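You operate a simulated robot arm through the tools that you are given. There is no shell and no other tool. Be economical: measure what you need, move in short steps, check, and stop when the job is done.

You are at the controls of a simulated two-armed robot. One attempt, no reset.

Task
Shut the travel cup, carry it on the tray to the brown shelf unit, wipe the grey smear.
Fine: hold the cup while the other hand leads its slider shut. Stand it on the serving tray and bear that with a hand at each end. Then rub the grey smear off the white shelf unit with the damp purple cloth and lay the cloth there. The slider is still shut at the end. Drop, tip, chip, crush or break nothing, tools too; let no finger or arm be pinched, struck or weighed down. Set down upright: travel cup. What is to be rubbed or washed off counts as gone when no trace of it is left.

Only the result counts: the job must be done as asked and must still hold three seconds after the hand-in. Knocking over, shifting, dropping, spilling or breaking anything else fails it. Flat cloth is picked up by pressing the open fingertips on it (5 to 10 N) and closing them slowly along it; thin cloth reads only 2 to 8 mm in the jaws.

Robot
Two 7-joint arms with two-finger parallel grippers on one trunk, on a base that drives. Base frame: it is fixed to the floor where the robot stands at the start and does not move with it; the origin is under the middle of the robot, x ahead of it, y to its left, z up; the surface under the hand at the start is at about z = 900. Lengths are in mm, angles in degrees, forces in N, time in s.
The left shoulder is at the start at [50, 177, 1204], the right one opposite. With the tool pointing down near the work surface each hand reaches from about 220 to 700 mm from the robot's upright axis, wherever it stands, measured 20 degrees to its own side. Places, roughly: cloth (11x8x8 cm) [700, -200, 900]; cup slider [500, -100, 1000]; shelf smear [600, 200, 900]; tin slider [400, 100, 200]; top of the brown shelf unit [-200, -900, 900]; top of the white shelf unit [600, 0, 900]; wet wipe (4x4x7 cm) [800, 300, 1000]. Payload 3.43 kg a hand.
The TCP of each hand is the grasp point between the finger pads, 34 mm short of the fingertips. In the tool frame z runs along the fingers and y along their closing line. Largest opening 128 mm; finger width 24, thickness 12; the body of the gripper, 48 by 130 mm, starts 96 mm behind the TCP.
Orientation is told as [roll, pitch, yaw] about the base's x, y, z axes, in that order, counted from this pose: with the fingers straight down and closing along the base's y, the tool's x points along the base's -x, its y along +y and its z along -z.

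Tools
- The arms move only by the tool apply_moves. It takes "left_steps", "right_steps" or both (then of equal length, played together; a hand with none holds still); each is a list of rows, each an object (a shift or turn left out is 0, a gripper value left out holds the last) with "travel": the shift along the tool's x, y, z in m, a list of three; "rotation": the turn, a rotation vector about the tool's x, y, z in degrees, a list of three; "grip": the gripper command, from -1 (shut) to 1 (fully open), values between in proportion. In form: [{"travel": [dx, dy, dz], "rotation": [wx, wy, wz], "grip": grip}, ...]. A call has 1 to 12 rows; each row is the pose to reach, as a shift and turn from the pose commanded when the call began, along the tool's axes at that moment. Rows are played at 5 a second. More than 50 mm and 8.6 degrees between two rows, or a gripper value outside its range, and nothing of the call is played. Where a pose cannot be reached the arm comes as near as it can. A force on the tool above 40 N (or 10 N above the force at the start of the call, whichever is more), or a blocked arm, ends the call early, and 0.2 s more pass. Each finger travels about 108 mm/s and halts on what it meets, pressing with about 37 N; the grip force reading is that of the motor and also rises with nothing between the fingers. The clock runs only during rows and for 0.2 s after the last one: add rows that repeat a pose to give the fingers time. It gives the time, the measured TCP pose, the force on the tool (base axes), the opening and the grip force at its end, in the units of the frame above (readings bear some noise), with the torque about the TCP (base axes, N m) and any sound that the robot's microphone picked up, and new pictures: "pictures" is both (left out), scene, wrist or none (wrist: the cameras of the hands that moved).
- Cameras (640 x 400 px; columns grow to the right, rows downward): "scene" is now at [158.9, -49.1, 1374.2]; the picture's right is [-0.50, -0.87, 0.00], its down [-0.44, 0.25, -0.86] and it looks along [0.75, -0.43, -0.51] (base axes); focal length 214 px, centre (320, 200). "left" rides on the left gripper at [76, 11, -160] in its tool frame; the picture's right is [-0.15, 0.99, 0.00], its down [-0.88, -0.13, -0.46] and it looks along [-0.45, -0.07, 0.89] (tool axes); focal length 234 px, centre (320, 200). "right" rides on the right gripper at [76, -11, -160] in its tool frame; the picture's right is [0.15, 0.99, 0.00], its down [-0.88, 0.13, -0.46] and it looks along [-0.45, 0.07, 0.89] (tool axes); focal length 234 px, centre (320, 200). There is no depth. A picture from a camera that has moved, and an enlarged one, comes with that camera's place and axes in the base frame and with its lens. The place of the scene camera against the robot may be out by one fixed shift of up to 12 mm in any direction.
- slide_trunk(by): slides the trunk up (or, below 0, down) by that many mm; the arms and the scene camera ride with it, the base frame stays. It gives what a move gives, with no picture.
- drive_base(legs): drives the robot by 1 to 6 legs, each [ahead, turn to the left] in mm and degrees, along the robot's own axes; the way and the turn of a leg run together, so that a leg with both is an arc; at most 1500 mm and 180 degrees a leg. The arms and the cameras ride along, it lands a little off, and it stops where it bumps. It gives what a move gives, and a new picture of the scene camera.
- head_to(pan, tilt): turns the head with the scene camera to pan (to the left, within 80 degrees either way) and tilt (down, from -29 to 69), counted from straight ahead of the robot. It gives what a move gives, and a new picture of the scene camera.
- inspect(camera, box): a new picture of the part [left, top, right, bottom] of that camera's present view, enlarged. The clock stands still meanwhile.
- close_job(): hands the job in; it is judged then, once.

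Go step by step. Nothing tells you exact positions but the pictures and the camera data: compare them with the known pose of the tool, close in by small moves and look again before you grip or let go. The budget is 120 turns and 260 pictures, counting those below and the enlarged ones. Unless the task says otherwise, let go and move clear before handing in, and close with one line.

The tools are called after "Emit:" by a JSON object that holds its "op" and its "data". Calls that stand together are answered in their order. apply_moves: Moves the arms, as the interface text tells. Its arguments: {"type":"object","properties":{"left_steps":{"type":"array"},"right_steps":{"type":"array"},"pictures":{"type":"string","enum":["both","scene","wrist","none"]}},"required":[]} The other tools are called the same way: slide_trunk (by) slides the trunk up or down; drive_base (legs) drives the base; head_to (pan, tilt) turns the head that bears the scene camera; inspect (camera, box) takes an enlarged picture of a part of a camera's view; close_job () hands the job in.

At the start:

```text
time_s: 0.0
left_ee_pos: [481.0, 163.6, 1226.8]
left_ee_rot: [0.1, 0.1, 0.2]
left_wrist_force: [0.4, 0.2, 0.2]
left_torque: [-0.01, 0.0, 0.0]
left_opening: 127.8
left_gripper_force: 0.1
right_ee_pos: [336.2, -157.7, 1284.4]
right_ee_rot: [-0.1, 0.0, -0.1]
right_wrist_force: [-0.4, -0.4, -0.4]
right_torque: [0.02, -0.01, -0.01]
right_opening: 128.0
right_gripper_force: 0.1
trunk travel left (down, up): [-375.0, 26.0]
robot x, y, heading: [1.3, -3.5, 0.1]
head pan, tilt: [-29.8, 30.6]
```

scene: 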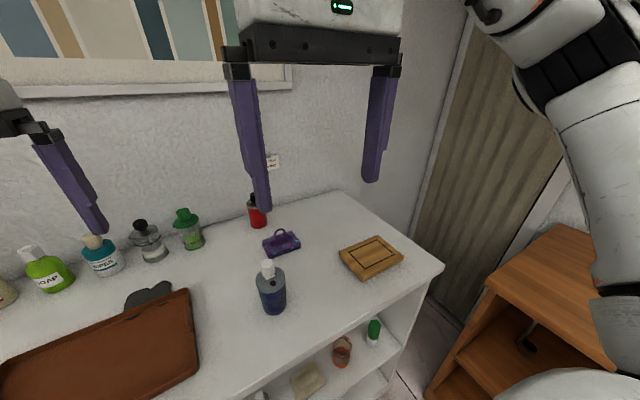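
right: 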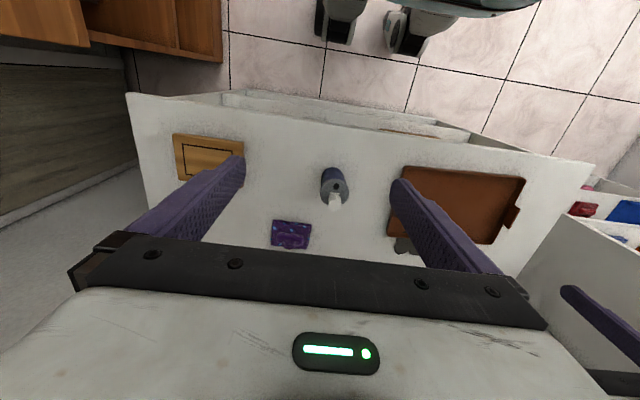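
left: 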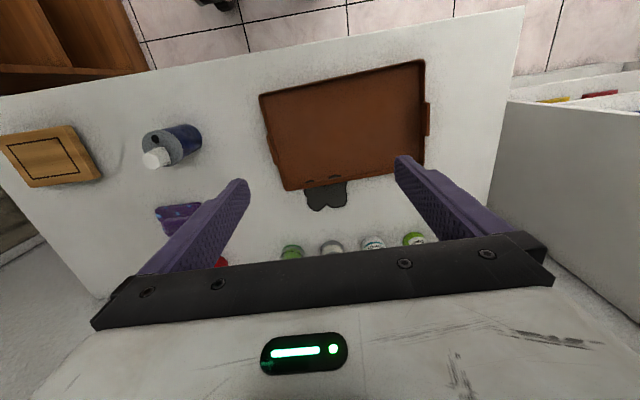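

I see the blue cup with a white slider near the middle of the white unit, the purple cloth behind it, the brown tray to the left with the grey smear partly at its far edge, and the brown shelf to the right. I'll look closer first.

Emit:
{"op": "inspect", "data": {"camera": "scene", "box": [220, 220, 340, 330]}}

Emit:
{"op": "inspect", "data": {"camera": "right", "box": [260, 140, 420, 260]}}

Emit:
{"op": "inspect", "data": {"camera": "left", "box": [240, 40, 460, 260]}}

Emit:
{"op": "head_to", "data": {"pan": 0, "tilt": 40}}

```text
3.64 times, centred on (280, 275) of scene
camera zoom: at [158.9, -49.1, 1374.2], right [-0.5, -0.87, 0.0], down [-0.44, 0.25, -0.86], along [0.75, -0.43, -0.51], focal length 780 px, centre (466, -73)
```

zoom: 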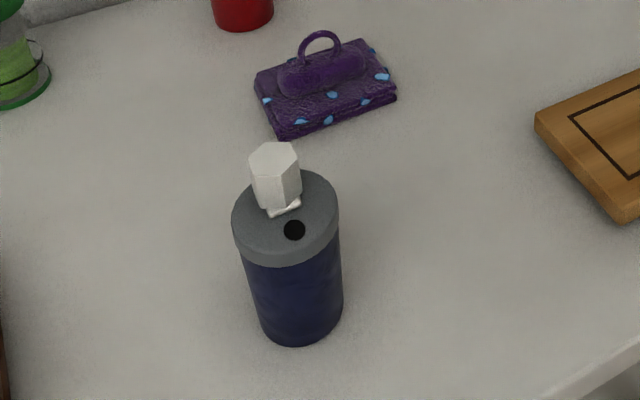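

```text
3.33 times, centred on (340, 200) of right
camera zoom: at [261.5, -167.4, 1443.9], right [-0.15, 0.99, 0.0], down [0.88, 0.13, 0.46], along [0.45, 0.07, -0.89], focal length 781 px, centre (253, 200)
```

zoom: 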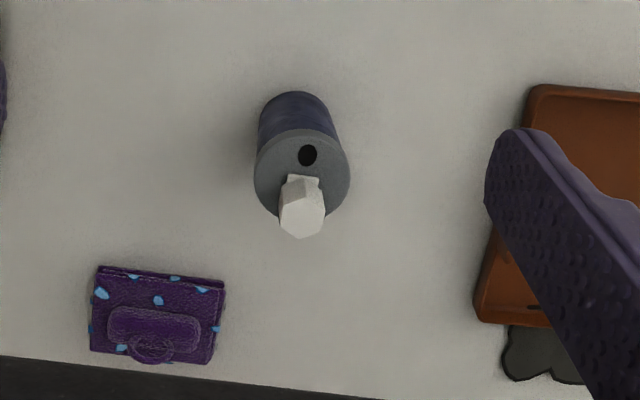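

```text
1.82 times, centred on (350, 150) of left
camera zoom: at [405.9, 173.3, 1387.0], right [0.15, 0.99, 0.0], down [0.88, -0.13, 0.46], along [0.45, -0.07, -0.89], focal length 426 px, centre (266, 291)
```

zoom: 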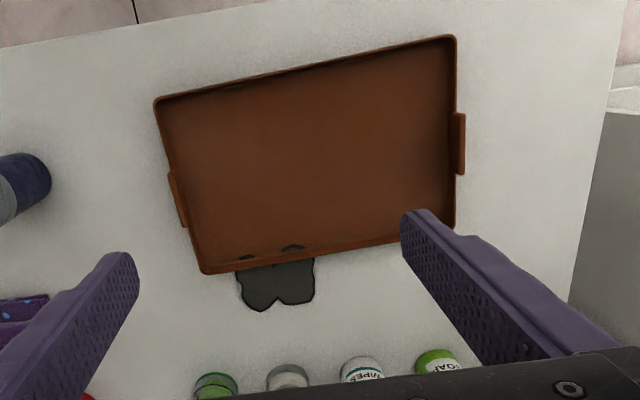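

```text
time_s: 0.9
left_ee_pos: [480.0, 161.3, 1225.8]
left_ee_rot: [0.1, 0.0, 0.0]
left_wrist_force: [0.3, 0.0, 0.9]
left_torque: [0.0, 0.01, 0.0]
left_opening: 128.3
left_gripper_force: 0.0
right_ee_pos: [338.9, -158.4, 1284.8]
right_ee_rot: [0.0, 0.0, -0.1]
right_wrist_force: [-0.4, 0.0, -1.1]
right_torque: [0.04, -0.02, 0.02]
right_opening: 127.6
right_gripper_force: 0.1
trunk travel left (down, up): [-375.0, 26.0]
robot x, y, heading: [0.6, 1.5, 0.2]
head pan, tilt: [0.0, 40.0]
camera scene: at [165.7, -4.4, 1359.9], right [0.0, -1.0, 0.0], down [-0.64, 0.0, -0.77], along [0.77, 0.0, -0.64], focal length 214 px, centre (320, 200)
```

scene: 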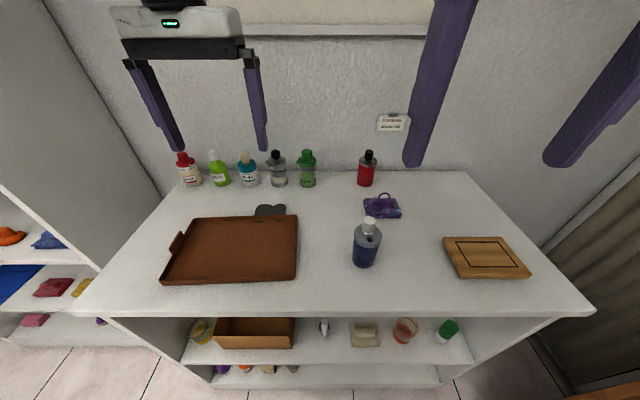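

The cup lid's hole faces the robot and the slider knob stands behind it. I'll zoom from this straight-ahead view to measure the cup, tray and smear.

Emit:
{"op": "inspect", "data": {"camera": "scene", "box": [327, 185, 407, 275]}}

Emit:
{"op": "inspect", "data": {"camera": "scene", "box": [150, 190, 310, 290]}}

Emit:
{"op": "inspect", "data": {"camera": "left", "box": [120, 100, 240, 220]}}

Emit:
{"op": "inspect", "data": {"camera": "right", "box": [290, 140, 380, 230]}}

```text
4.44 times, centred on (367, 230) of scene
camera zoom: at [165.7, -4.4, 1359.9], right [0.0, -1.0, 0.0], down [-0.64, 0.0, -0.77], along [0.77, 0.0, -0.64], focal length 953 px, centre (111, 67)
```

zoom: 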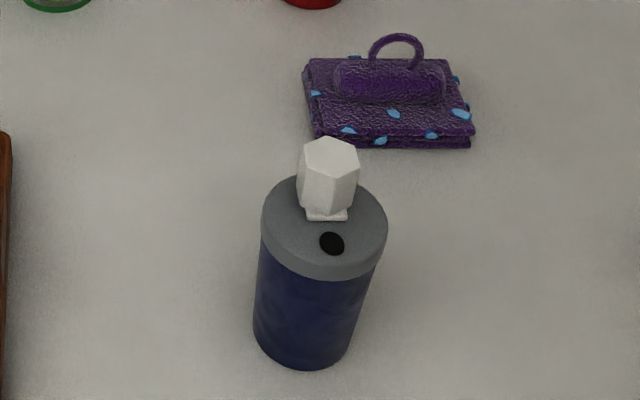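

```text
4.00 times, centred on (230, 240) of scene
camera zoom: at [165.7, -4.4, 1359.9], right [0.0, -1.0, 0.0], down [-0.64, 0.0, -0.77], along [0.77, 0.0, -0.64], focal length 858 px, centre (680, 40)
```

zoom: 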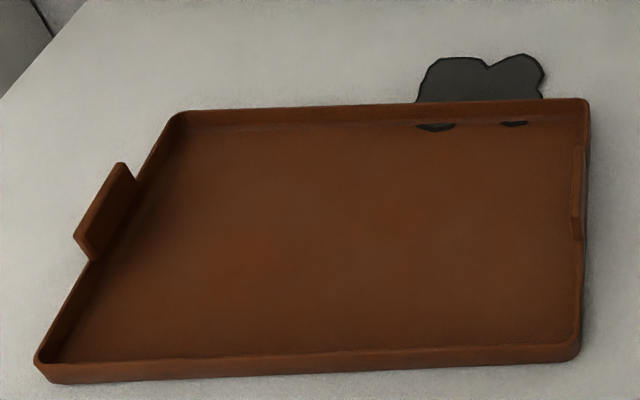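

```text
3.33 times, centred on (180, 160) of left
camera zoom: at [405.9, 173.2, 1387.0], right [0.15, 0.99, 0.0], down [0.88, -0.13, 0.46], along [0.45, -0.07, -0.89], focal length 781 px, centre (787, 333)
```

zoom: 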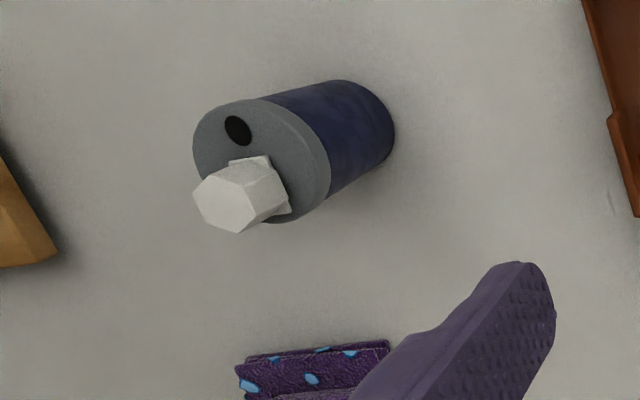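

```text
4.44 times, centred on (335, 185) of right
camera zoom: at [261.5, -167.4, 1443.9], right [-0.15, 0.99, 0.0], down [0.88, 0.13, 0.46], along [0.45, 0.07, -0.89], focal length 1041 px, centre (253, 267)
```

zoom: 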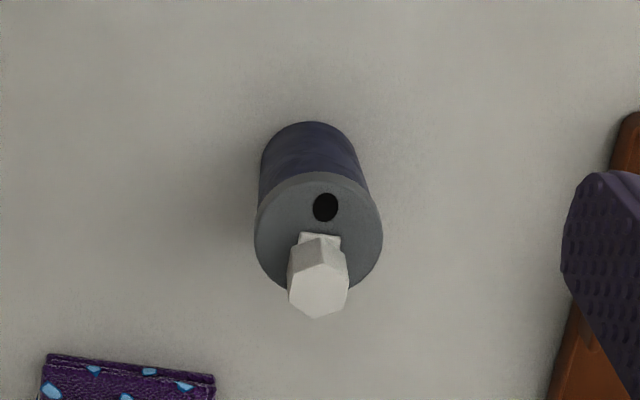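

The lid centre is near [465, -104, 1003], diameter about 60 mm, with the hole about 16 mm in front (−x) of centre and the knob behind it. I'll tilt the left hand to come at the cup body from the front-left, fingers 60° off vertical, staying well clear for now.

Emit:
{"op": "apply_moves", "data": {"left_steps": [{"travel": [0.0117, -0.0183, 0.0127], "rotation": [2.09, -5.75, 3.62], "grip": 1}, {"travel": [0.0234, -0.0366, 0.0254], "rotation": [4.18, -11.5, 7.24]}, {"travel": [0.0351, -0.0549, 0.0381], "rotation": [6.27, -17.25, 10.86]}, {"travel": [0.0468, -0.0732, 0.0508], "rotation": [8.36, -23.0, 14.48]}, {"travel": [0.0585, -0.0915, 0.0635], "rotation": [10.45, -28.75, 18.1]}, {"travel": [0.0702, -0.1098, 0.0762], "rotation": [12.54, -34.5, 21.72]}, {"travel": [0.0819, -0.1281, 0.0889], "rotation": [14.63, -40.25, 25.34]}, {"travel": [0.0936, -0.1464, 0.1016], "rotation": [16.72, -46.0, 28.96]}, {"travel": [0.1053, -0.1647, 0.1143], "rotation": [18.81, -51.75, 32.58]}, {"travel": [0.117, -0.183, 0.127], "rotation": [20.9, -57.5, 36.2]}, {"travel": [0.117, -0.183, 0.127], "rotation": [20.9, -57.5, 36.2]}]}}

```text
time_s: 3.4
left_ee_pos: [380.9, -34.0, 1102.4]
left_ee_rot: [-0.1, -60.0, -39.9]
left_wrist_force: [-0.9, 0.1, -0.2]
left_torque: [0.05, 0.01, 0.04]
left_opening: 128.1
left_gripper_force: 0.0
left hand out of reach, approached as far as the arm can: row 9, 10, 11
right_ee_pos: [337.1, -157.6, 1284.0]
right_ee_rot: [0.1, 0.0, 0.0]
right_wrist_force: [0.1, 0.2, -0.7]
right_torque: [0.05, 0.0, -0.01]
right_opening: 127.8
right_gripper_force: 0.0
trunk travel left (down, up): [-375.0, 26.0]
robot x, y, heading: [3.4, 1.1, 0.1]
head pan, tilt: [0.0, 40.0]
camera scene: at [165.6, -4.1, 1359.9], right [0.0, -1.0, 0.0], down [-0.64, 0.0, -0.77], along [0.77, 0.0, -0.64], focal length 214 px, centre (320, 200)
camera left: at [253.9, 87.0, 1117.7], right [0.69, 0.71, 0.13], down [-0.05, -0.13, 0.99], along [0.72, -0.69, -0.05], focal length 234 px, centre (320, 200)
```

scene: 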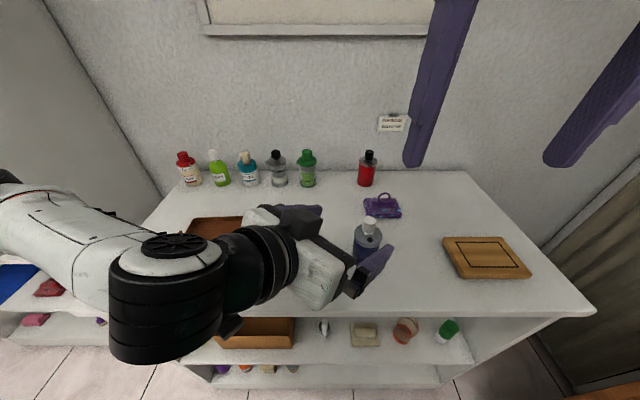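
left: 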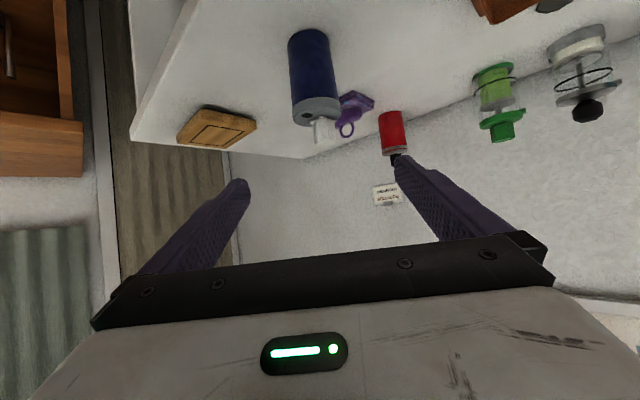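

The left hand is tilted as wanted and the prediction of the lid in the left camera matches. I'll lower it to a pre-grasp spot about 120 mm back from the cup along the finger direction.

Emit:
{"op": "apply_moves", "data": {"left_steps": [{"travel": [0.021, 0, 0.012]}, {"travel": [0.042, 0, 0.024]}, {"travel": [0.063, 0, 0.036]}, {"travel": [0.084, 0, 0.0485]}, {"travel": [0.084, 0, 0.0485]}]}}

```text
time_s: 4.5
left_ee_pos: [382.5, -33.5, 1028.2]
left_ee_rot: [-0.2, -59.9, -39.8]
left_wrist_force: [0.2, -0.6, -0.2]
left_torque: [-0.01, 0.0, -0.01]
left_opening: 128.2
left_gripper_force: 0.1
left hand out of reach, approached as far as the arm can: row 4, 5
right_ee_pos: [337.7, -156.8, 1283.9]
right_ee_rot: [-0.1, 0.0, 0.0]
right_wrist_force: [-0.7, 0.0, -1.0]
right_torque: [0.02, 0.01, -0.02]
right_opening: 127.7
right_gripper_force: 0.0
trunk travel left (down, up): [-375.0, 26.0]
robot x, y, heading: [1.1, -2.0, -0.1]
head pan, tilt: [0.0, 40.0]
camera scene: at [165.7, -4.2, 1359.8], right [0.0, -1.0, 0.0], down [-0.64, 0.0, -0.77], along [0.77, 0.0, -0.64], focal length 214 px, centre (320, 200)
camera left: at [254.4, 86.6, 1043.9], right [0.69, 0.71, 0.13], down [-0.05, -0.13, 0.99], along [0.72, -0.69, -0.05], focal length 234 px, centre (320, 200)
```

scene: 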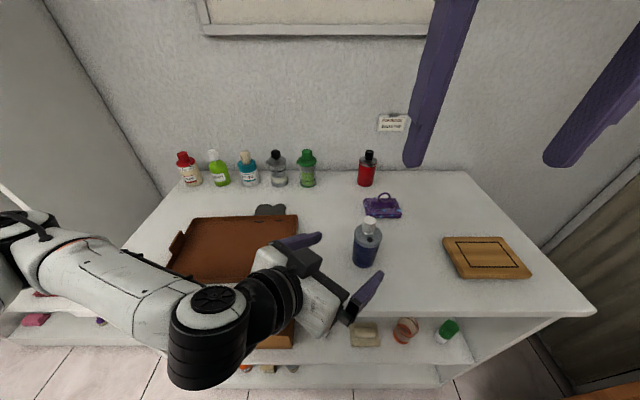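
left: 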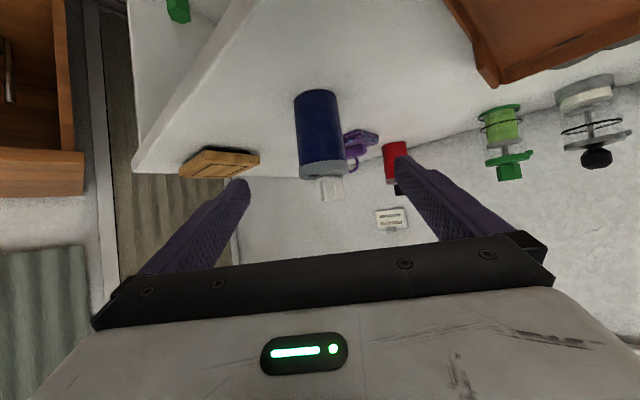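

The hand is lined up with the cup's axis. I'll go halfway in and re-measure, since the reach limit leaves the commanded pose uncertain.

Emit:
{"op": "apply_moves", "data": {"left_steps": [{"travel": [0.009, 0, 0.037]}, {"travel": [0.018, -0.002, 0.074]}, {"travel": [0.018, -0.002, 0.074]}]}}

```text
time_s: 5.3
left_ee_pos: [419.5, -39.7, 1011.8]
left_ee_rot: [-0.4, -60.0, -39.9]
left_wrist_force: [1.1, -1.3, -0.3]
left_torque: [-0.02, 0.02, 0.01]
left_opening: 128.2
left_gripper_force: 0.1
left hand out of reach, approached as far as the arm can: row 1, 2, 3
right_ee_pos: [336.9, -157.3, 1284.0]
right_ee_rot: [0.1, -0.1, 0.0]
right_wrist_force: [-0.3, -0.1, 0.3]
right_torque: [0.04, -0.02, 0.03]
right_opening: 128.1
right_gripper_force: 0.2
trunk travel left (down, up): [-375.0, 26.0]
robot x, y, heading: [1.0, -2.0, 0.0]
head pan, tilt: [0.0, 40.0]
camera scene: at [165.3, -4.8, 1359.9], right [0.0, -1.0, 0.0], down [-0.64, 0.0, -0.77], along [0.77, 0.0, -0.64], focal length 214 px, centre (320, 200)
camera left: at [293.4, 82.8, 1026.5], right [0.7, 0.71, 0.12], down [-0.05, -0.13, 0.99], along [0.72, -0.69, -0.05], focal length 234 px, centre (320, 200)
```

scene: 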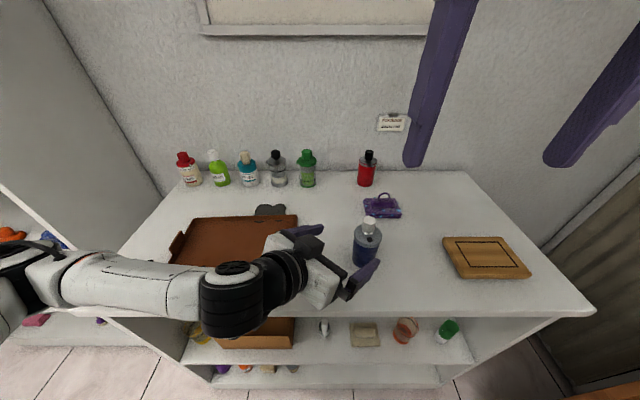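
left: 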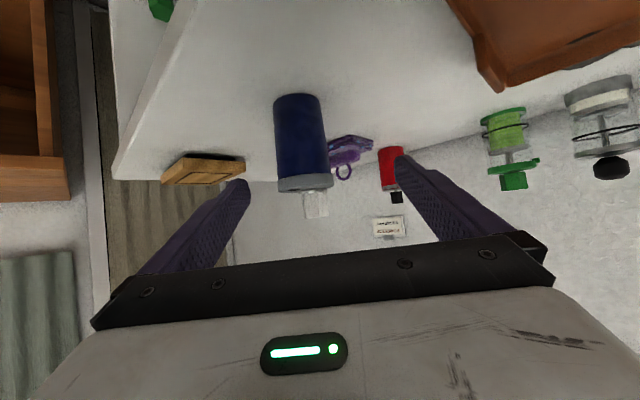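

The arm is folding too tightly this close to the body. I'll back the base off 150 mm so both hands have better reach.

Emit:
{"op": "drive_base", "data": {"legs": [[-150, 0]]}}

```text
time_s: 6.7
left_ee_pos: [269.5, -40.2, 1011.1]
left_ee_rot: [-0.2, -60.0, -40.1]
left_wrist_force: [-0.1, 0.4, -0.4]
left_torque: [-0.02, 0.0, 0.02]
left_opening: 127.9
left_gripper_force: 0.1
right_ee_pos: [185.8, -159.2, 1284.2]
right_ee_rot: [0.1, -0.1, -0.2]
right_wrist_force: [-0.2, -0.1, -0.2]
right_torque: [-0.02, -0.03, -0.01]
right_opening: 128.0
right_gripper_force: 0.1
trunk travel left (down, up): [-375.0, 26.0]
robot x, y, heading: [-148.7, -2.4, -0.3]
head pan, tilt: [0.0, 40.0]
camera scene: at [14.6, -4.5, 1360.0], right [0.0, -1.0, 0.0], down [-0.64, 0.0, -0.77], along [0.77, 0.0, -0.64], focal length 214 px, centre (320, 200)
```

scene: 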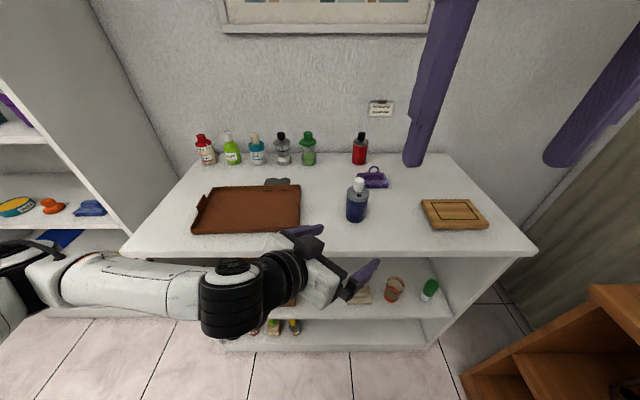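

Now I'll move the left hand to the pre-grasp spot 120 mm back of the cup.

Emit:
{"op": "apply_moves", "data": {"left_steps": [{"travel": [-0.009, 0.019, 0.019]}, {"travel": [-0.018, 0.038, 0.038]}, {"travel": [-0.028, 0.056, 0.057]}, {"travel": [-0.037, 0.075, 0.0765]}, {"travel": [-0.037, 0.075, 0.0765]}]}}

```text
time_s: 7.9
left_ee_pos: [382.2, -36.6, 1005.7]
left_ee_rot: [-0.4, -60.1, -40.1]
left_wrist_force: [0.4, -0.5, 0.0]
left_torque: [0.0, -0.03, -0.01]
left_opening: 127.9
left_gripper_force: 0.0
right_ee_pos: [186.2, -158.5, 1283.3]
right_ee_rot: [0.0, 0.1, -0.2]
right_wrist_force: [-0.8, -0.5, 0.1]
right_torque: [0.02, -0.01, -0.02]
right_opening: 127.8
right_gripper_force: 0.0
trunk travel left (down, up): [-375.0, 26.0]
robot x, y, heading: [-147.1, -2.9, -0.1]
head pan, tilt: [0.0, 40.0]
camera scene: at [15.2, -4.5, 1359.9], right [0.0, -1.0, 0.0], down [-0.64, 0.0, -0.77], along [0.77, 0.0, -0.64], focal length 214 px, centre (320, 200)
camera left: at [256.0, 86.2, 1020.5], right [0.7, 0.71, 0.12], down [-0.05, -0.13, 0.99], along [0.72, -0.7, -0.05], focal length 234 px, centre (320, 200)
```

scene: 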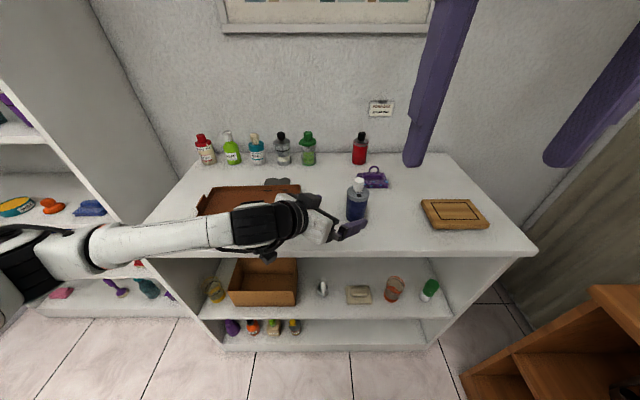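
left: 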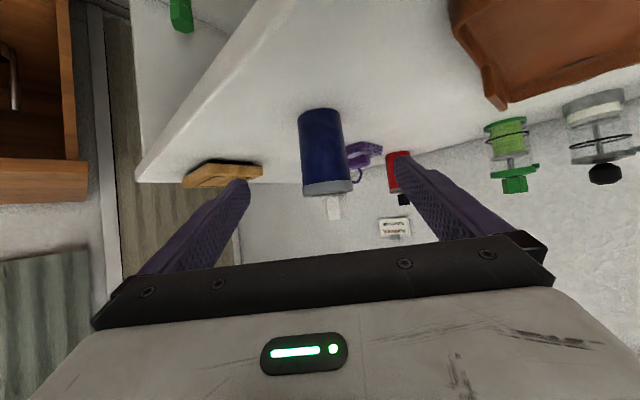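

Aligned within 2 mm. Advance to the cup with the fingers open.

Emit:
{"op": "apply_moves", "data": {"left_steps": [{"travel": [0, 0.0015, 0.03]}, {"travel": [0, 0.0015, 0.06]}, {"travel": [0, 0.0015, 0.09]}, {"travel": [0, 0.0015, 0.122]}, {"travel": [0, 0.0015, 0.122]}]}}

Emit:
{"op": "inspect", "data": {"camera": "scene", "box": [280, 150, 440, 250]}}

```text
time_s: 9.1
left_ee_pos: [465.1, -105.1, 942.7]
left_ee_rot: [-0.4, -60.1, -40.0]
left_wrist_force: [-0.2, -0.1, 0.1]
left_torque: [0.02, -0.01, -0.01]
left_opening: 127.6
left_gripper_force: 0.0
right_ee_pos: [186.2, -158.7, 1284.4]
right_ee_rot: [0.0, 0.1, -0.2]
right_wrist_force: [-0.1, 0.0, 0.1]
right_torque: [0.04, 0.0, -0.01]
right_opening: 127.8
right_gripper_force: 0.1
trunk travel left (down, up): [-375.0, 26.0]
robot x, y, heading: [-151.0, 1.0, -0.0]
head pan, tilt: [0.0, 40.0]
camera scene: at [15.2, -4.3, 1359.9], right [0.0, -1.0, 0.0], down [-0.64, 0.0, -0.77], along [0.77, 0.0, -0.64], focal length 214 px, centre (320, 200)
camera left: at [339.0, 17.8, 958.0], right [0.7, 0.71, 0.12], down [-0.05, -0.13, 0.99], along [0.72, -0.7, -0.05], focal length 234 px, centre (320, 200)
```

scene: 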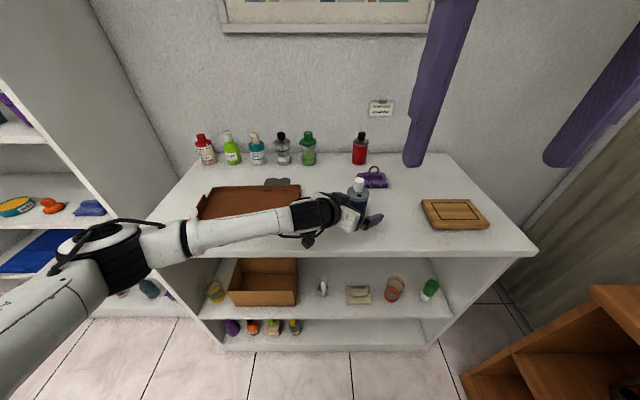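
left: 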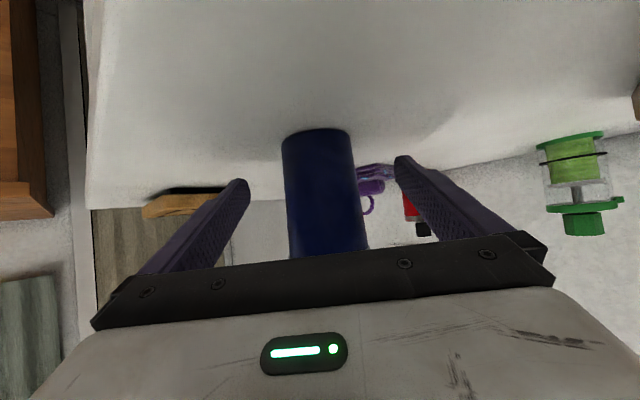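

```text
4.00 times, centred on (360, 200) of scene
camera zoom: at [15.2, -4.3, 1359.9], right [0.0, -1.0, 0.0], down [-0.64, 0.0, -0.77], along [0.77, 0.0, -0.64], focal length 858 px, centre (160, 200)
```

zoom: 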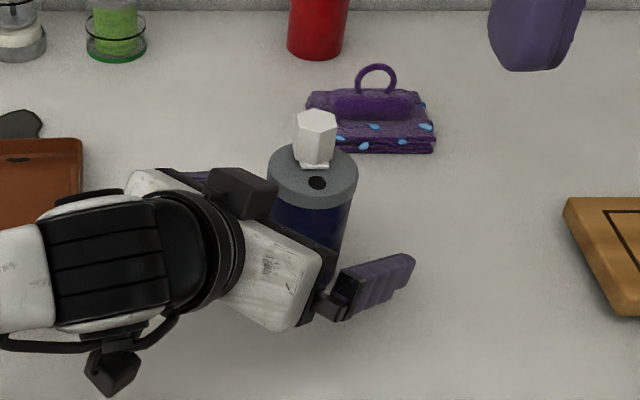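

The cup stands between the fingers. Close gently to slightly below the body's diameter and read the force.

Emit:
{"op": "apply_moves", "data": {"left_steps": [{"grip": 0.2}, {"grip": -0.05}, {"grip": -0.15}, {"grip": -0.22}, {"grip": -0.22}], "pictures": "wrist"}}

```text
time_s: 10.3
left_ee_pos: [466.8, -105.3, 943.5]
left_ee_rot: [-0.4, -60.0, -40.0]
left_wrist_force: [0.3, -0.4, 0.6]
left_torque: [-0.03, 0.0, 0.04]
left_opening: 56.4
left_gripper_force: 36.8
right_ee_pos: [187.9, -158.3, 1283.5]
right_ee_rot: [0.0, 0.0, -0.2]
right_wrist_force: [0.0, -0.3, 0.0]
right_torque: [0.03, -0.01, 0.01]
right_opening: 127.8
right_gripper_force: 0.0
trunk travel left (down, up): [-375.0, 26.0]
robot x, y, heading: [-152.6, 0.7, -0.3]
head pan, tilt: [0.0, 40.0]
camera left: at [339.0, 17.8, 958.2], right [0.7, 0.71, 0.12], down [-0.05, -0.13, 0.99], along [0.72, -0.7, -0.05], focal length 234 px, centre (320, 200)
```

left: 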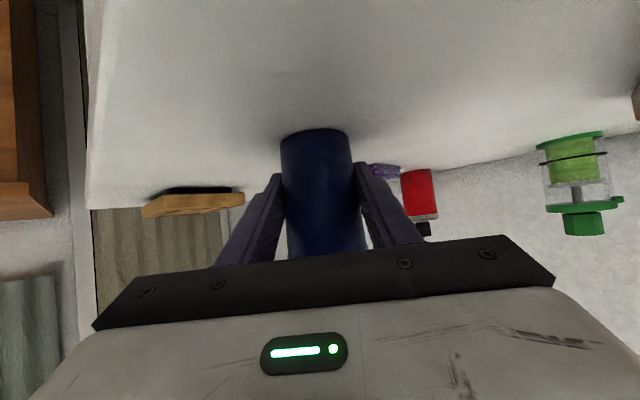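

Cup is held (56.4 mm). The knob top is near [477, -104, 1033]. I'll bring the right hand above it with a half-open gripper.

Emit:
{"op": "apply_moves", "data": {"right_steps": [{"travel": [-0.036, 0.007, 0.0], "grip": 0}, {"travel": [-0.072, 0.014, 0.0]}, {"travel": [-0.11, 0.021, 0.01]}, {"travel": [-0.147, 0.028, 0.03]}, {"travel": [-0.184, 0.034, 0.055]}, {"travel": [-0.22, 0.041, 0.08]}, {"travel": [-0.256, 0.048, 0.11]}, {"travel": [-0.29, 0.054, 0.142]}, {"travel": [-0.29, 0.054, 0.142]}]}}

Emit:
{"op": "inspect", "data": {"camera": "right", "box": [260, 110, 420, 210]}}

```text
time_s: 12.3
left_ee_pos: [466.8, -104.6, 943.6]
left_ee_rot: [-0.4, -60.0, -40.1]
left_wrist_force: [-0.2, 0.5, 0.2]
left_torque: [-0.07, 0.01, 0.02]
left_opening: 56.1
left_gripper_force: 36.7
right_ee_pos: [469.8, -107.5, 1140.2]
right_ee_rot: [0.1, 0.0, -0.2]
right_wrist_force: [-0.3, 0.7, -0.1]
right_torque: [-0.02, -0.03, 0.04]
right_opening: 63.9
right_gripper_force: 0.1
right hand out of reach, approached as far as the arm can: row 8, 9
trunk travel left (down, up): [-375.0, 26.0]
robot x, y, heading: [-149.3, 0.5, -0.2]
head pan, tilt: [0.0, 40.0]
camera scene: at [15.3, -4.9, 1359.9], right [0.0, -1.0, 0.0], down [-0.64, 0.0, -0.77], along [0.77, 0.0, -0.64], focal length 214 px, centre (320, 200)
camera right: at [394.1, -116.8, 1299.1], right [-0.14, 0.99, 0.0], down [0.88, 0.13, 0.46], along [0.45, 0.07, -0.89], focal length 234 px, centre (320, 200)
```

scene: 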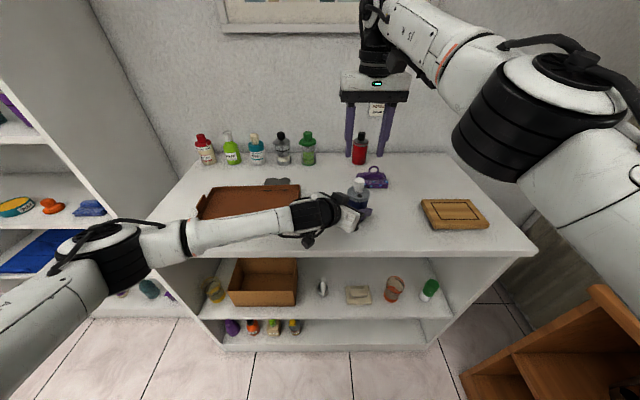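
right: 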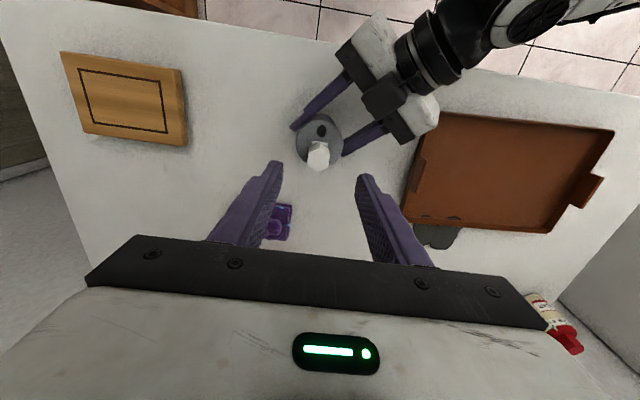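

```text
4.00 times, centred on (340, 160) of right
camera zoom: at [394.1, -116.8, 1299.1], right [-0.14, 0.99, 0.0], down [0.88, 0.13, 0.46], along [0.45, 0.07, -0.89], focal length 937 px, centre (240, 360)
```

zoom: 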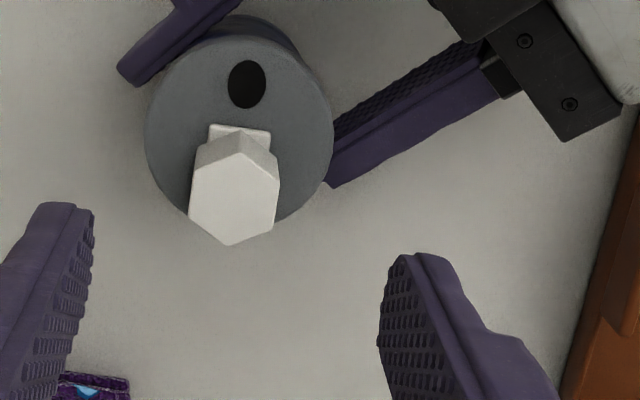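

Slide direction is essentially straight along −x (knob at [476, -105], hole at [449, -105]). I'll lower the right hand to just above the knob and check alignment.

Emit:
{"op": "apply_moves", "data": {"right_steps": [{"travel": [0, 0, 0.03]}, {"travel": [0, 0, 0.06]}, {"travel": [0, 0, 0.06]}], "pictures": "wrist"}}

```text
time_s: 13.1
left_ee_pos: [465.5, -104.4, 942.4]
left_ee_rot: [-0.5, -60.0, -39.9]
left_wrist_force: [-0.2, -0.6, 0.8]
left_torque: [-0.04, 0.04, 0.01]
left_opening: 56.3
left_gripper_force: 37.5
right_ee_pos: [469.9, -106.0, 1078.6]
right_ee_rot: [0.0, 0.0, -0.2]
right_wrist_force: [-1.2, 0.4, 0.4]
right_torque: [0.0, 0.02, 0.0]
right_opening: 64.2
right_gripper_force: 0.1
trunk travel left (down, up): [-375.0, 26.0]
robot x, y, heading: [-152.0, -0.2, -0.4]
head pan, tilt: [0.0, 40.0]
camera right: at [393.4, -115.7, 1238.9], right [-0.14, 0.99, 0.0], down [0.88, 0.13, 0.46], along [0.45, 0.07, -0.89], focal length 234 px, centre (320, 200)
```

right: 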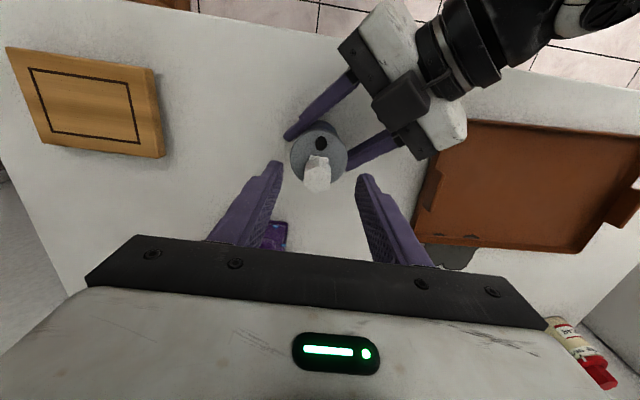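

Now lower around the knob: to [476, -105, 1045], with fingertips about 8 mm above the lid.

Emit:
{"op": "apply_moves", "data": {"right_steps": [{"travel": [-0.006, 0.001, 0.012]}, {"travel": [-0.006, 0.001, 0.024]}, {"travel": [-0.006, 0.001, 0.0335]}, {"travel": [-0.006, 0.001, 0.0335]}], "pictures": "none"}}

Emit:
{"op": "inspect", "data": {"camera": "right", "box": [240, 110, 400, 210]}}

Emit:
{"op": "inspect", "data": {"camera": "scene", "box": [310, 140, 430, 240]}}

```text
time_s: 14.1
left_ee_pos: [466.8, -103.7, 941.8]
left_ee_rot: [-0.4, -60.0, -40.0]
left_wrist_force: [-0.3, -0.5, -0.7]
left_torque: [-0.02, -0.03, -0.02]
left_opening: 56.5
left_gripper_force: 37.4
right_ee_pos: [477.1, -106.0, 1046.4]
right_ee_rot: [0.0, 0.0, -0.3]
right_wrist_force: [0.4, -0.4, 0.8]
right_torque: [0.0, -0.03, 0.0]
right_opening: 64.2
right_gripper_force: 0.1
trunk travel left (down, up): [-375.0, 26.0]
robot x, y, heading: [-150.4, -1.0, -0.5]
head pan, tilt: [0.0, 40.0]
```

```text
4.00 times, centred on (320, 160) of right
camera zoom: at [400.9, -115.1, 1206.1], right [-0.14, 0.99, 0.0], down [0.88, 0.13, 0.46], along [0.45, 0.07, -0.89], focal length 937 px, centre (320, 360)
```

zoom: 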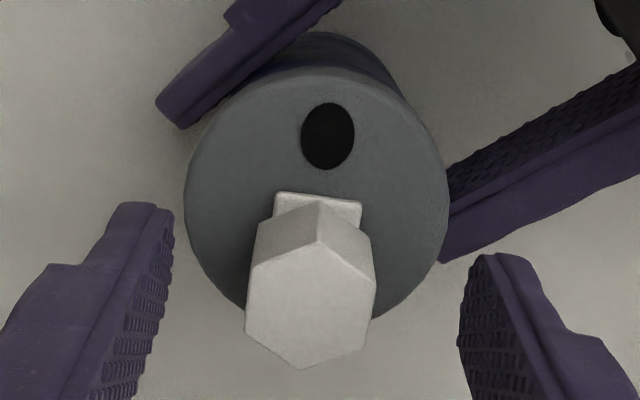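

```text
4.00 times, centred on (370, 190) of scene
camera zoom: at [15.4, -4.6, 1359.8], right [0.0, -1.0, 0.0], down [-0.64, 0.0, -0.77], along [0.77, 0.0, -0.64], focal length 858 px, centre (120, 240)
```

zoom: 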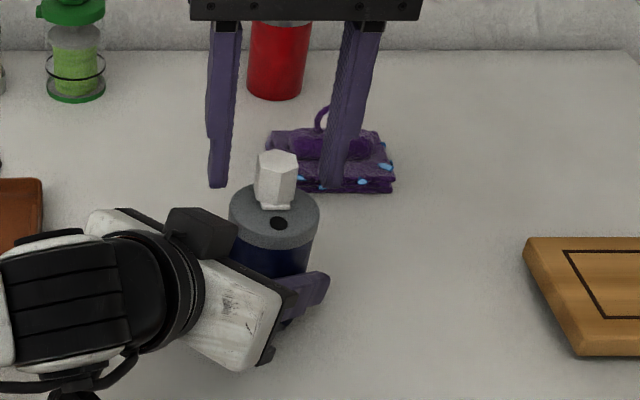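

The right fingers straddle the knob, well centred. Close onto it.

Emit:
{"op": "apply_moves", "data": {"right_steps": [{"grip": -0.4}, {"grip": -0.55}, {"grip": -0.7}, {"grip": -0.7}], "pictures": "none"}}

Emit:
{"op": "inspect", "data": {"camera": "right", "box": [240, 110, 400, 210]}}

```text
time_s: 15.1
left_ee_pos: [466.1, -103.8, 942.1]
left_ee_rot: [-0.4, -59.9, -40.0]
left_wrist_force: [-0.2, 5.8, 1.3]
left_torque: [-0.5, 0.08, -0.07]
left_opening: 56.4
left_gripper_force: 36.7
right_ee_pos: [477.2, -106.8, 1045.7]
right_ee_rot: [0.0, 0.0, -0.3]
right_wrist_force: [0.8, -5.6, -0.5]
right_torque: [-0.18, -0.09, 0.15]
right_opening: 24.8
right_gripper_force: 37.0
trunk travel left (down, up): [-375.0, 26.0]
robot x, y, heading: [-152.5, -0.0, -0.2]
head pan, tilt: [0.0, 40.0]
```

```text
4.00 times, centred on (320, 160) of right
camera zoom: at [401.0, -115.8, 1206.2], right [-0.14, 0.99, 0.0], down [0.88, 0.13, 0.46], along [0.45, 0.06, -0.89], focal length 937 px, centre (320, 360)
```

zoom: 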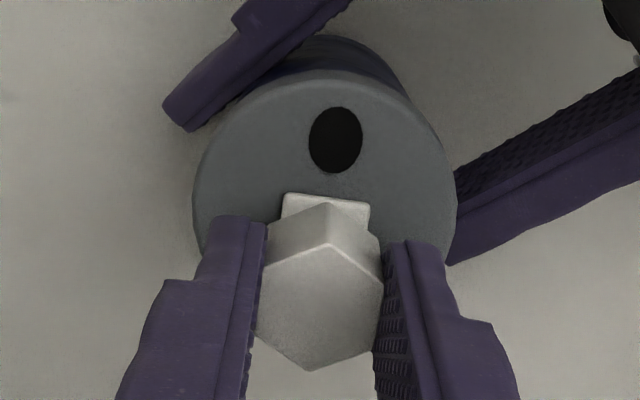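

Knob gripped (24.8 mm) with a slight sideways preload; I relax that by 1 mm and lead the slider slowly toward −x.

Emit:
{"op": "apply_moves", "data": {"right_steps": [{"travel": [0.002, -0.001, 0]}, {"travel": [0.005, -0.001, 0]}, {"travel": [0.008, -0.001, 0]}, {"travel": [0.011, -0.001, 0]}, {"travel": [0.014, -0.001, 0]}, {"travel": [0.017, -0.001, 0]}], "pictures": "none"}}

Emit:
{"op": "inspect", "data": {"camera": "right", "box": [240, 110, 400, 210]}}

```text
time_s: 16.5
left_ee_pos: [465.6, -104.4, 943.4]
left_ee_rot: [-0.5, -60.0, -40.1]
left_wrist_force: [-1.5, 9.1, 5.2]
left_torque: [-0.47, 0.35, -0.17]
left_opening: 56.3
left_gripper_force: 37.0
right_ee_pos: [461.4, -106.1, 1047.1]
right_ee_rot: [0.0, 0.0, -0.2]
right_wrist_force: [1.9, -8.6, -5.5]
right_torque: [-0.42, -0.46, 0.11]
right_opening: 24.8
right_gripper_force: 36.8
trunk travel left (down, up): [-375.0, 26.0]
robot x, y, heading: [-151.5, -0.8, -0.5]
head pan, tilt: [0.0, 40.0]
```

```text
4.00 times, centred on (320, 160) of right
camera zoom: at [384.9, -116.4, 1206.8], right [-0.14, 0.99, 0.0], down [0.88, 0.13, 0.46], along [0.45, 0.06, -0.89], focal length 937 px, centre (320, 360)
```

zoom: 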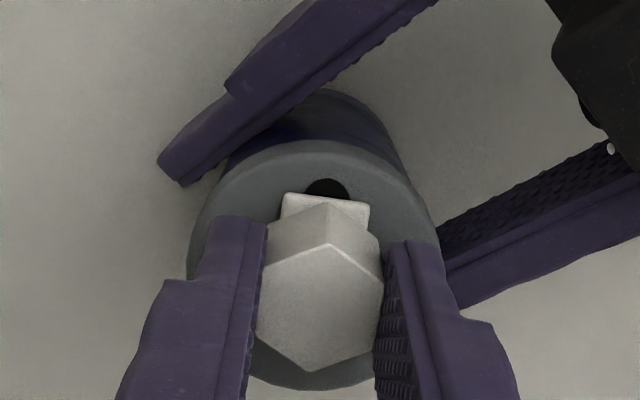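

The slider glides and is covering the hole; the side force shows the track runs slightly to −y. I'll follow it and continue.

Emit:
{"op": "apply_moves", "data": {"right_steps": [{"travel": [0.002, -0.002, 0.0005]}, {"travel": [0.004, -0.0025, 0.0005]}, {"travel": [0.006, -0.0025, 0.0005]}, {"travel": [0.008, -0.003, 0.0005]}, {"travel": [0.01, -0.003, 0.0005]}], "pictures": "none"}}

Emit:
{"op": "inspect", "data": {"camera": "right", "box": [240, 110, 400, 210]}}

```text
time_s: 17.7
left_ee_pos: [463.8, -107.3, 943.9]
left_ee_rot: [-0.8, -60.0, -40.1]
left_wrist_force: [-21.2, 3.1, 7.8]
left_torque: [-0.12, -0.86, -0.16]
left_opening: 56.2
left_gripper_force: 37.2
right_ee_pos: [451.9, -109.6, 1045.4]
right_ee_rot: [0.0, -0.4, -0.3]
right_wrist_force: [20.8, -2.8, -7.6]
right_torque: [-0.26, -1.12, 0.12]
right_opening: 24.7
right_gripper_force: 36.9
trunk travel left (down, up): [-375.0, 26.0]
robot x, y, heading: [-151.3, -0.8, -0.1]
head pan, tilt: [0.0, 40.0]
```

```text
4.00 times, centred on (320, 160) of right
camera zoom: at [375.7, -119.2, 1206.2], right [-0.14, 0.99, 0.0], down [0.88, 0.13, 0.46], along [0.46, 0.06, -0.89], focal length 937 px, centre (320, 360)
```

zoom: 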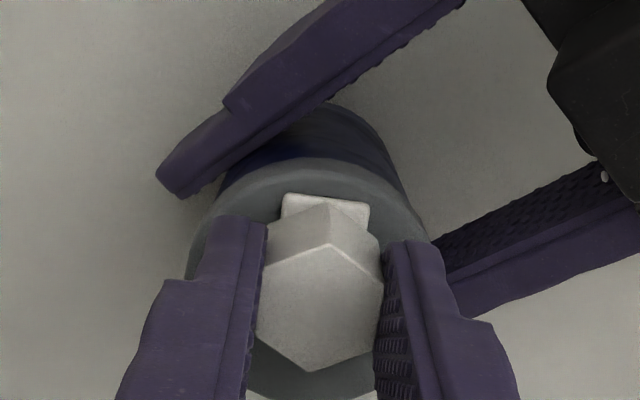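

The hole is covered and the force jumped to ~21 N: end stop. I'll relax slightly, open the right fingers, and rise straight up.

Emit:
{"op": "apply_moves", "data": {"right_steps": [{"travel": [-0.001, 0, 0]}, {"travel": [-0.001, 0, 0], "grip": -0.3}, {"travel": [-0.001, 0, 0], "grip": -0.15}, {"travel": [-0.001, 0, -0.02]}, {"travel": [-0.001, 0, -0.06]}, {"travel": [-0.001, 0, -0.1]}, {"travel": [-0.001, 0, -0.1]}], "pictures": "none"}}

Emit:
{"op": "inspect", "data": {"camera": "right", "box": [240, 90, 400, 210]}}

Emit:
{"op": "inspect", "data": {"camera": "scene", "box": [310, 140, 430, 240]}}

```text
time_s: 19.3
left_ee_pos: [464.8, -104.7, 943.0]
left_ee_rot: [-0.6, -59.9, -39.9]
left_wrist_force: [0.4, -1.1, 1.4]
left_torque: [0.04, 0.04, -0.03]
left_opening: 56.3
left_gripper_force: 37.1
right_ee_pos: [449.0, -108.4, 1146.3]
right_ee_rot: [0.0, 0.0, -0.3]
right_wrist_force: [-0.4, 0.5, -0.5]
right_torque: [0.01, 0.0, 0.01]
right_opening: 54.5
right_gripper_force: 0.1
trunk travel left (down, up): [-375.0, 26.0]
robot x, y, heading: [-149.4, -2.5, -0.3]
head pan, tilt: [0.0, 40.0]
```

```text
3.33 times, centred on (320, 150) of right
camera zoom: at [373.1, -118.1, 1306.8], right [-0.14, 0.99, 0.0], down [0.88, 0.13, 0.46], along [0.45, 0.07, -0.89], focal length 781 px, centre (320, 367)
```

zoom: 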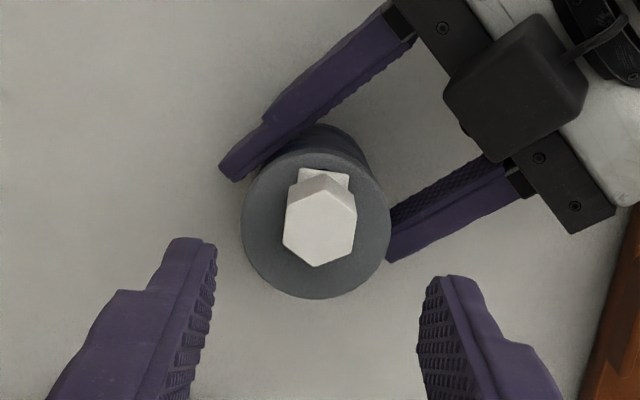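

```text
4.00 times, centred on (370, 190) of scene
camera zoom: at [15.3, -4.6, 1359.9], right [0.0, -1.0, 0.0], down [-0.64, 0.0, -0.77], along [0.77, 0.0, -0.64], focal length 858 px, centre (120, 240)
```

zoom: 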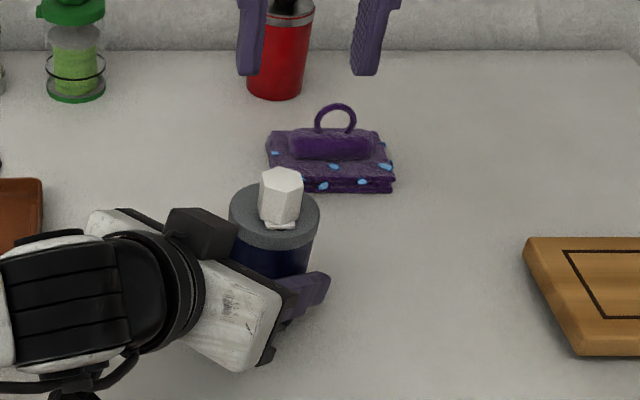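

The slider is shut: the hole is fully covered. Now the right hand withdraws and the left lifts the cup 60 mm.

Emit:
{"op": "apply_moves", "data": {"left_steps": [{}, {}, {"travel": [-0.017, 0, -0.01]}, {"travel": [-0.035, 0, -0.02]}, {"travel": [-0.052, 0, -0.03]}, {"travel": [-0.052, 0, -0.03]}], "right_steps": [{"travel": [0.03, -0.02, -0.02]}, {"travel": [0.06, -0.045, -0.04]}, {"travel": [0.09, -0.07, -0.06]}, {"travel": [0.12, -0.09, -0.06]}, {"travel": [0.15, -0.11, -0.06]}, {"travel": [0.15, -0.11, -0.06]}]}}

```text
time_s: 20.7
left_ee_pos: [465.5, -105.2, 1003.5]
left_ee_rot: [-0.3, -59.9, -40.1]
left_wrist_force: [-0.6, -0.7, -1.4]
left_torque: [-0.04, -0.01, -0.01]
left_opening: 60.6
left_gripper_force: 37.2
right_ee_pos: [302.0, -221.3, 1206.1]
right_ee_rot: [0.0, 0.1, -0.1]
right_wrist_force: [-0.6, 0.3, 0.0]
right_torque: [-0.03, -0.02, -0.01]
right_opening: 54.2
right_gripper_force: 0.0
trunk travel left (down, up): [-375.0, 26.0]
robot x, y, heading: [-150.3, 1.7, -0.1]
head pan, tilt: [0.0, 40.0]
camera scene: at [16.0, -4.2, 1359.7], right [0.0, -1.0, 0.0], down [-0.64, 0.0, -0.77], along [0.77, 0.0, -0.64], focal length 214 px, centre (320, 200)
camera right: at [225.8, -230.3, 1366.6], right [-0.14, 0.99, 0.0], down [0.88, 0.13, 0.46], along [0.45, 0.07, -0.89], focal length 234 px, centre (320, 200)
camera left: at [338.5, 17.8, 1018.3], right [0.7, 0.71, 0.12], down [-0.05, -0.13, 0.99], along [0.72, -0.7, -0.06], focal length 234 px, centre (320, 200)
```

scene: 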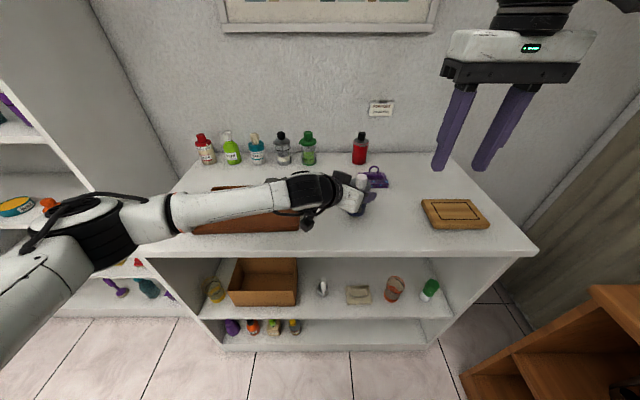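
right: 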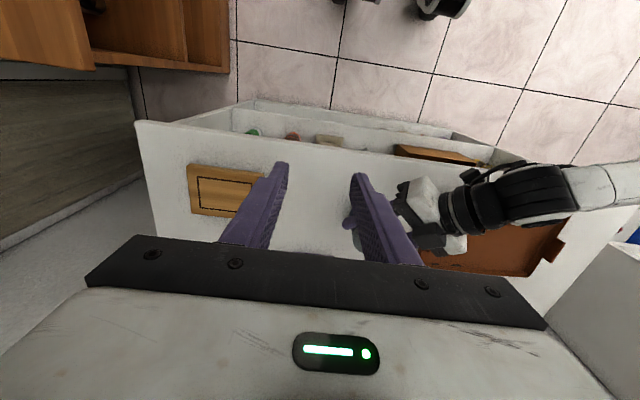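
left: 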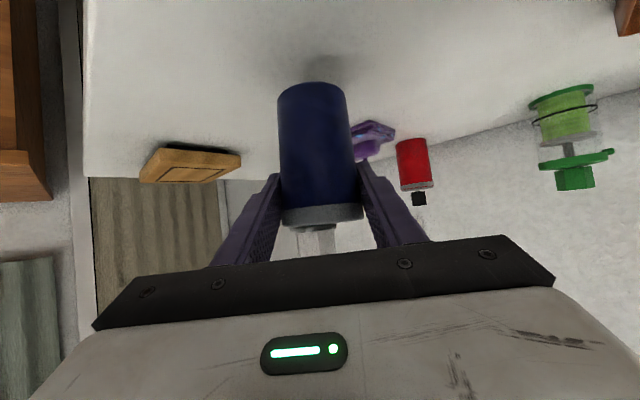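

The opening grew to 60.6 mm, so the cup may have slipped in the fingers. I'll look closely before doing anything else.

Emit:
{"op": "inspect", "data": {"camera": "left", "box": [200, 60, 440, 280]}}

Emit:
{"op": "inspect", "data": {"camera": "scene", "box": [310, 140, 430, 240]}}

```text
1.82 times, centred on (320, 170) of left
camera zoom: at [338.5, 17.8, 1018.3], right [0.7, 0.71, 0.12], down [-0.05, -0.13, 0.99], along [0.72, -0.7, -0.06], focal length 426 px, centre (320, 254)
```

zoom: 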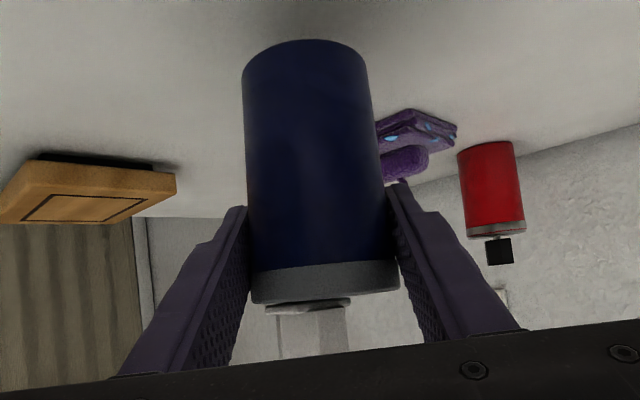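

```text
4.00 times, centred on (370, 190) of scene
camera zoom: at [16.0, -4.2, 1359.7], right [0.0, -1.0, 0.0], down [-0.64, 0.0, -0.77], along [0.77, 0.0, -0.64], focal length 858 px, centre (120, 240)
```

zoom: 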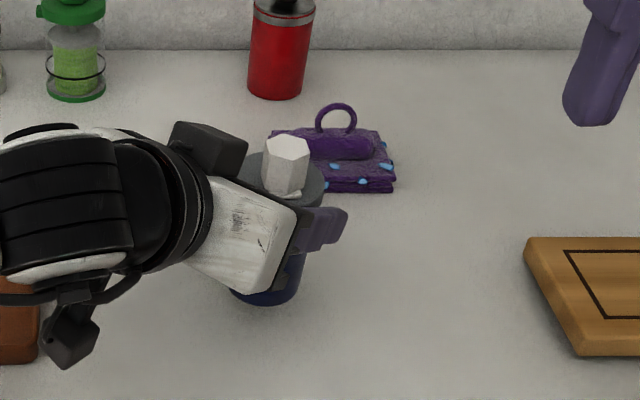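

The body is tapered and the fingers have ended up just under the lid, so the cup slid about 35 mm in the grip. I'll hold still a moment to see whether it is stable and what it weighs.

Emit:
{"op": "apply_moves", "data": {"left_steps": [{"grip": -0.5}, {"grip": -1}, {"grip": -1}, {"grip": -1}], "pictures": "none"}}

Emit:
{"op": "inspect", "data": {"camera": "left", "box": [200, 60, 440, 280]}}

```text
time_s: 21.7
left_ee_pos: [464.8, -104.7, 1002.4]
left_ee_rot: [-0.4, -60.0, -39.9]
left_wrist_force: [-0.3, -0.5, -0.5]
left_torque: [-0.01, 0.0, 0.03]
left_opening: 60.3
left_gripper_force: 37.0
right_ee_pos: [302.0, -221.5, 1206.3]
right_ee_rot: [0.0, 0.0, -0.1]
right_wrist_force: [0.0, -0.2, -0.1]
right_torque: [-0.02, -0.02, -0.01]
right_opening: 54.5
right_gripper_force: 0.1
trunk travel left (down, up): [-375.0, 26.0]
robot x, y, heading: [-149.8, 2.2, -0.0]
head pan, tilt: [0.0, 40.0]
```

```text
1.82 times, centred on (320, 170) of left
camera zoom: at [338.1, 17.5, 1018.3], right [0.7, 0.71, 0.12], down [-0.05, -0.13, 0.99], along [0.72, -0.7, -0.06], focal length 426 px, centre (320, 254)
```

zoom: 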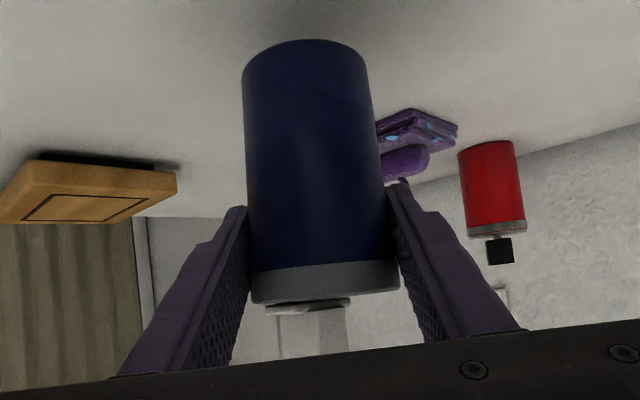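

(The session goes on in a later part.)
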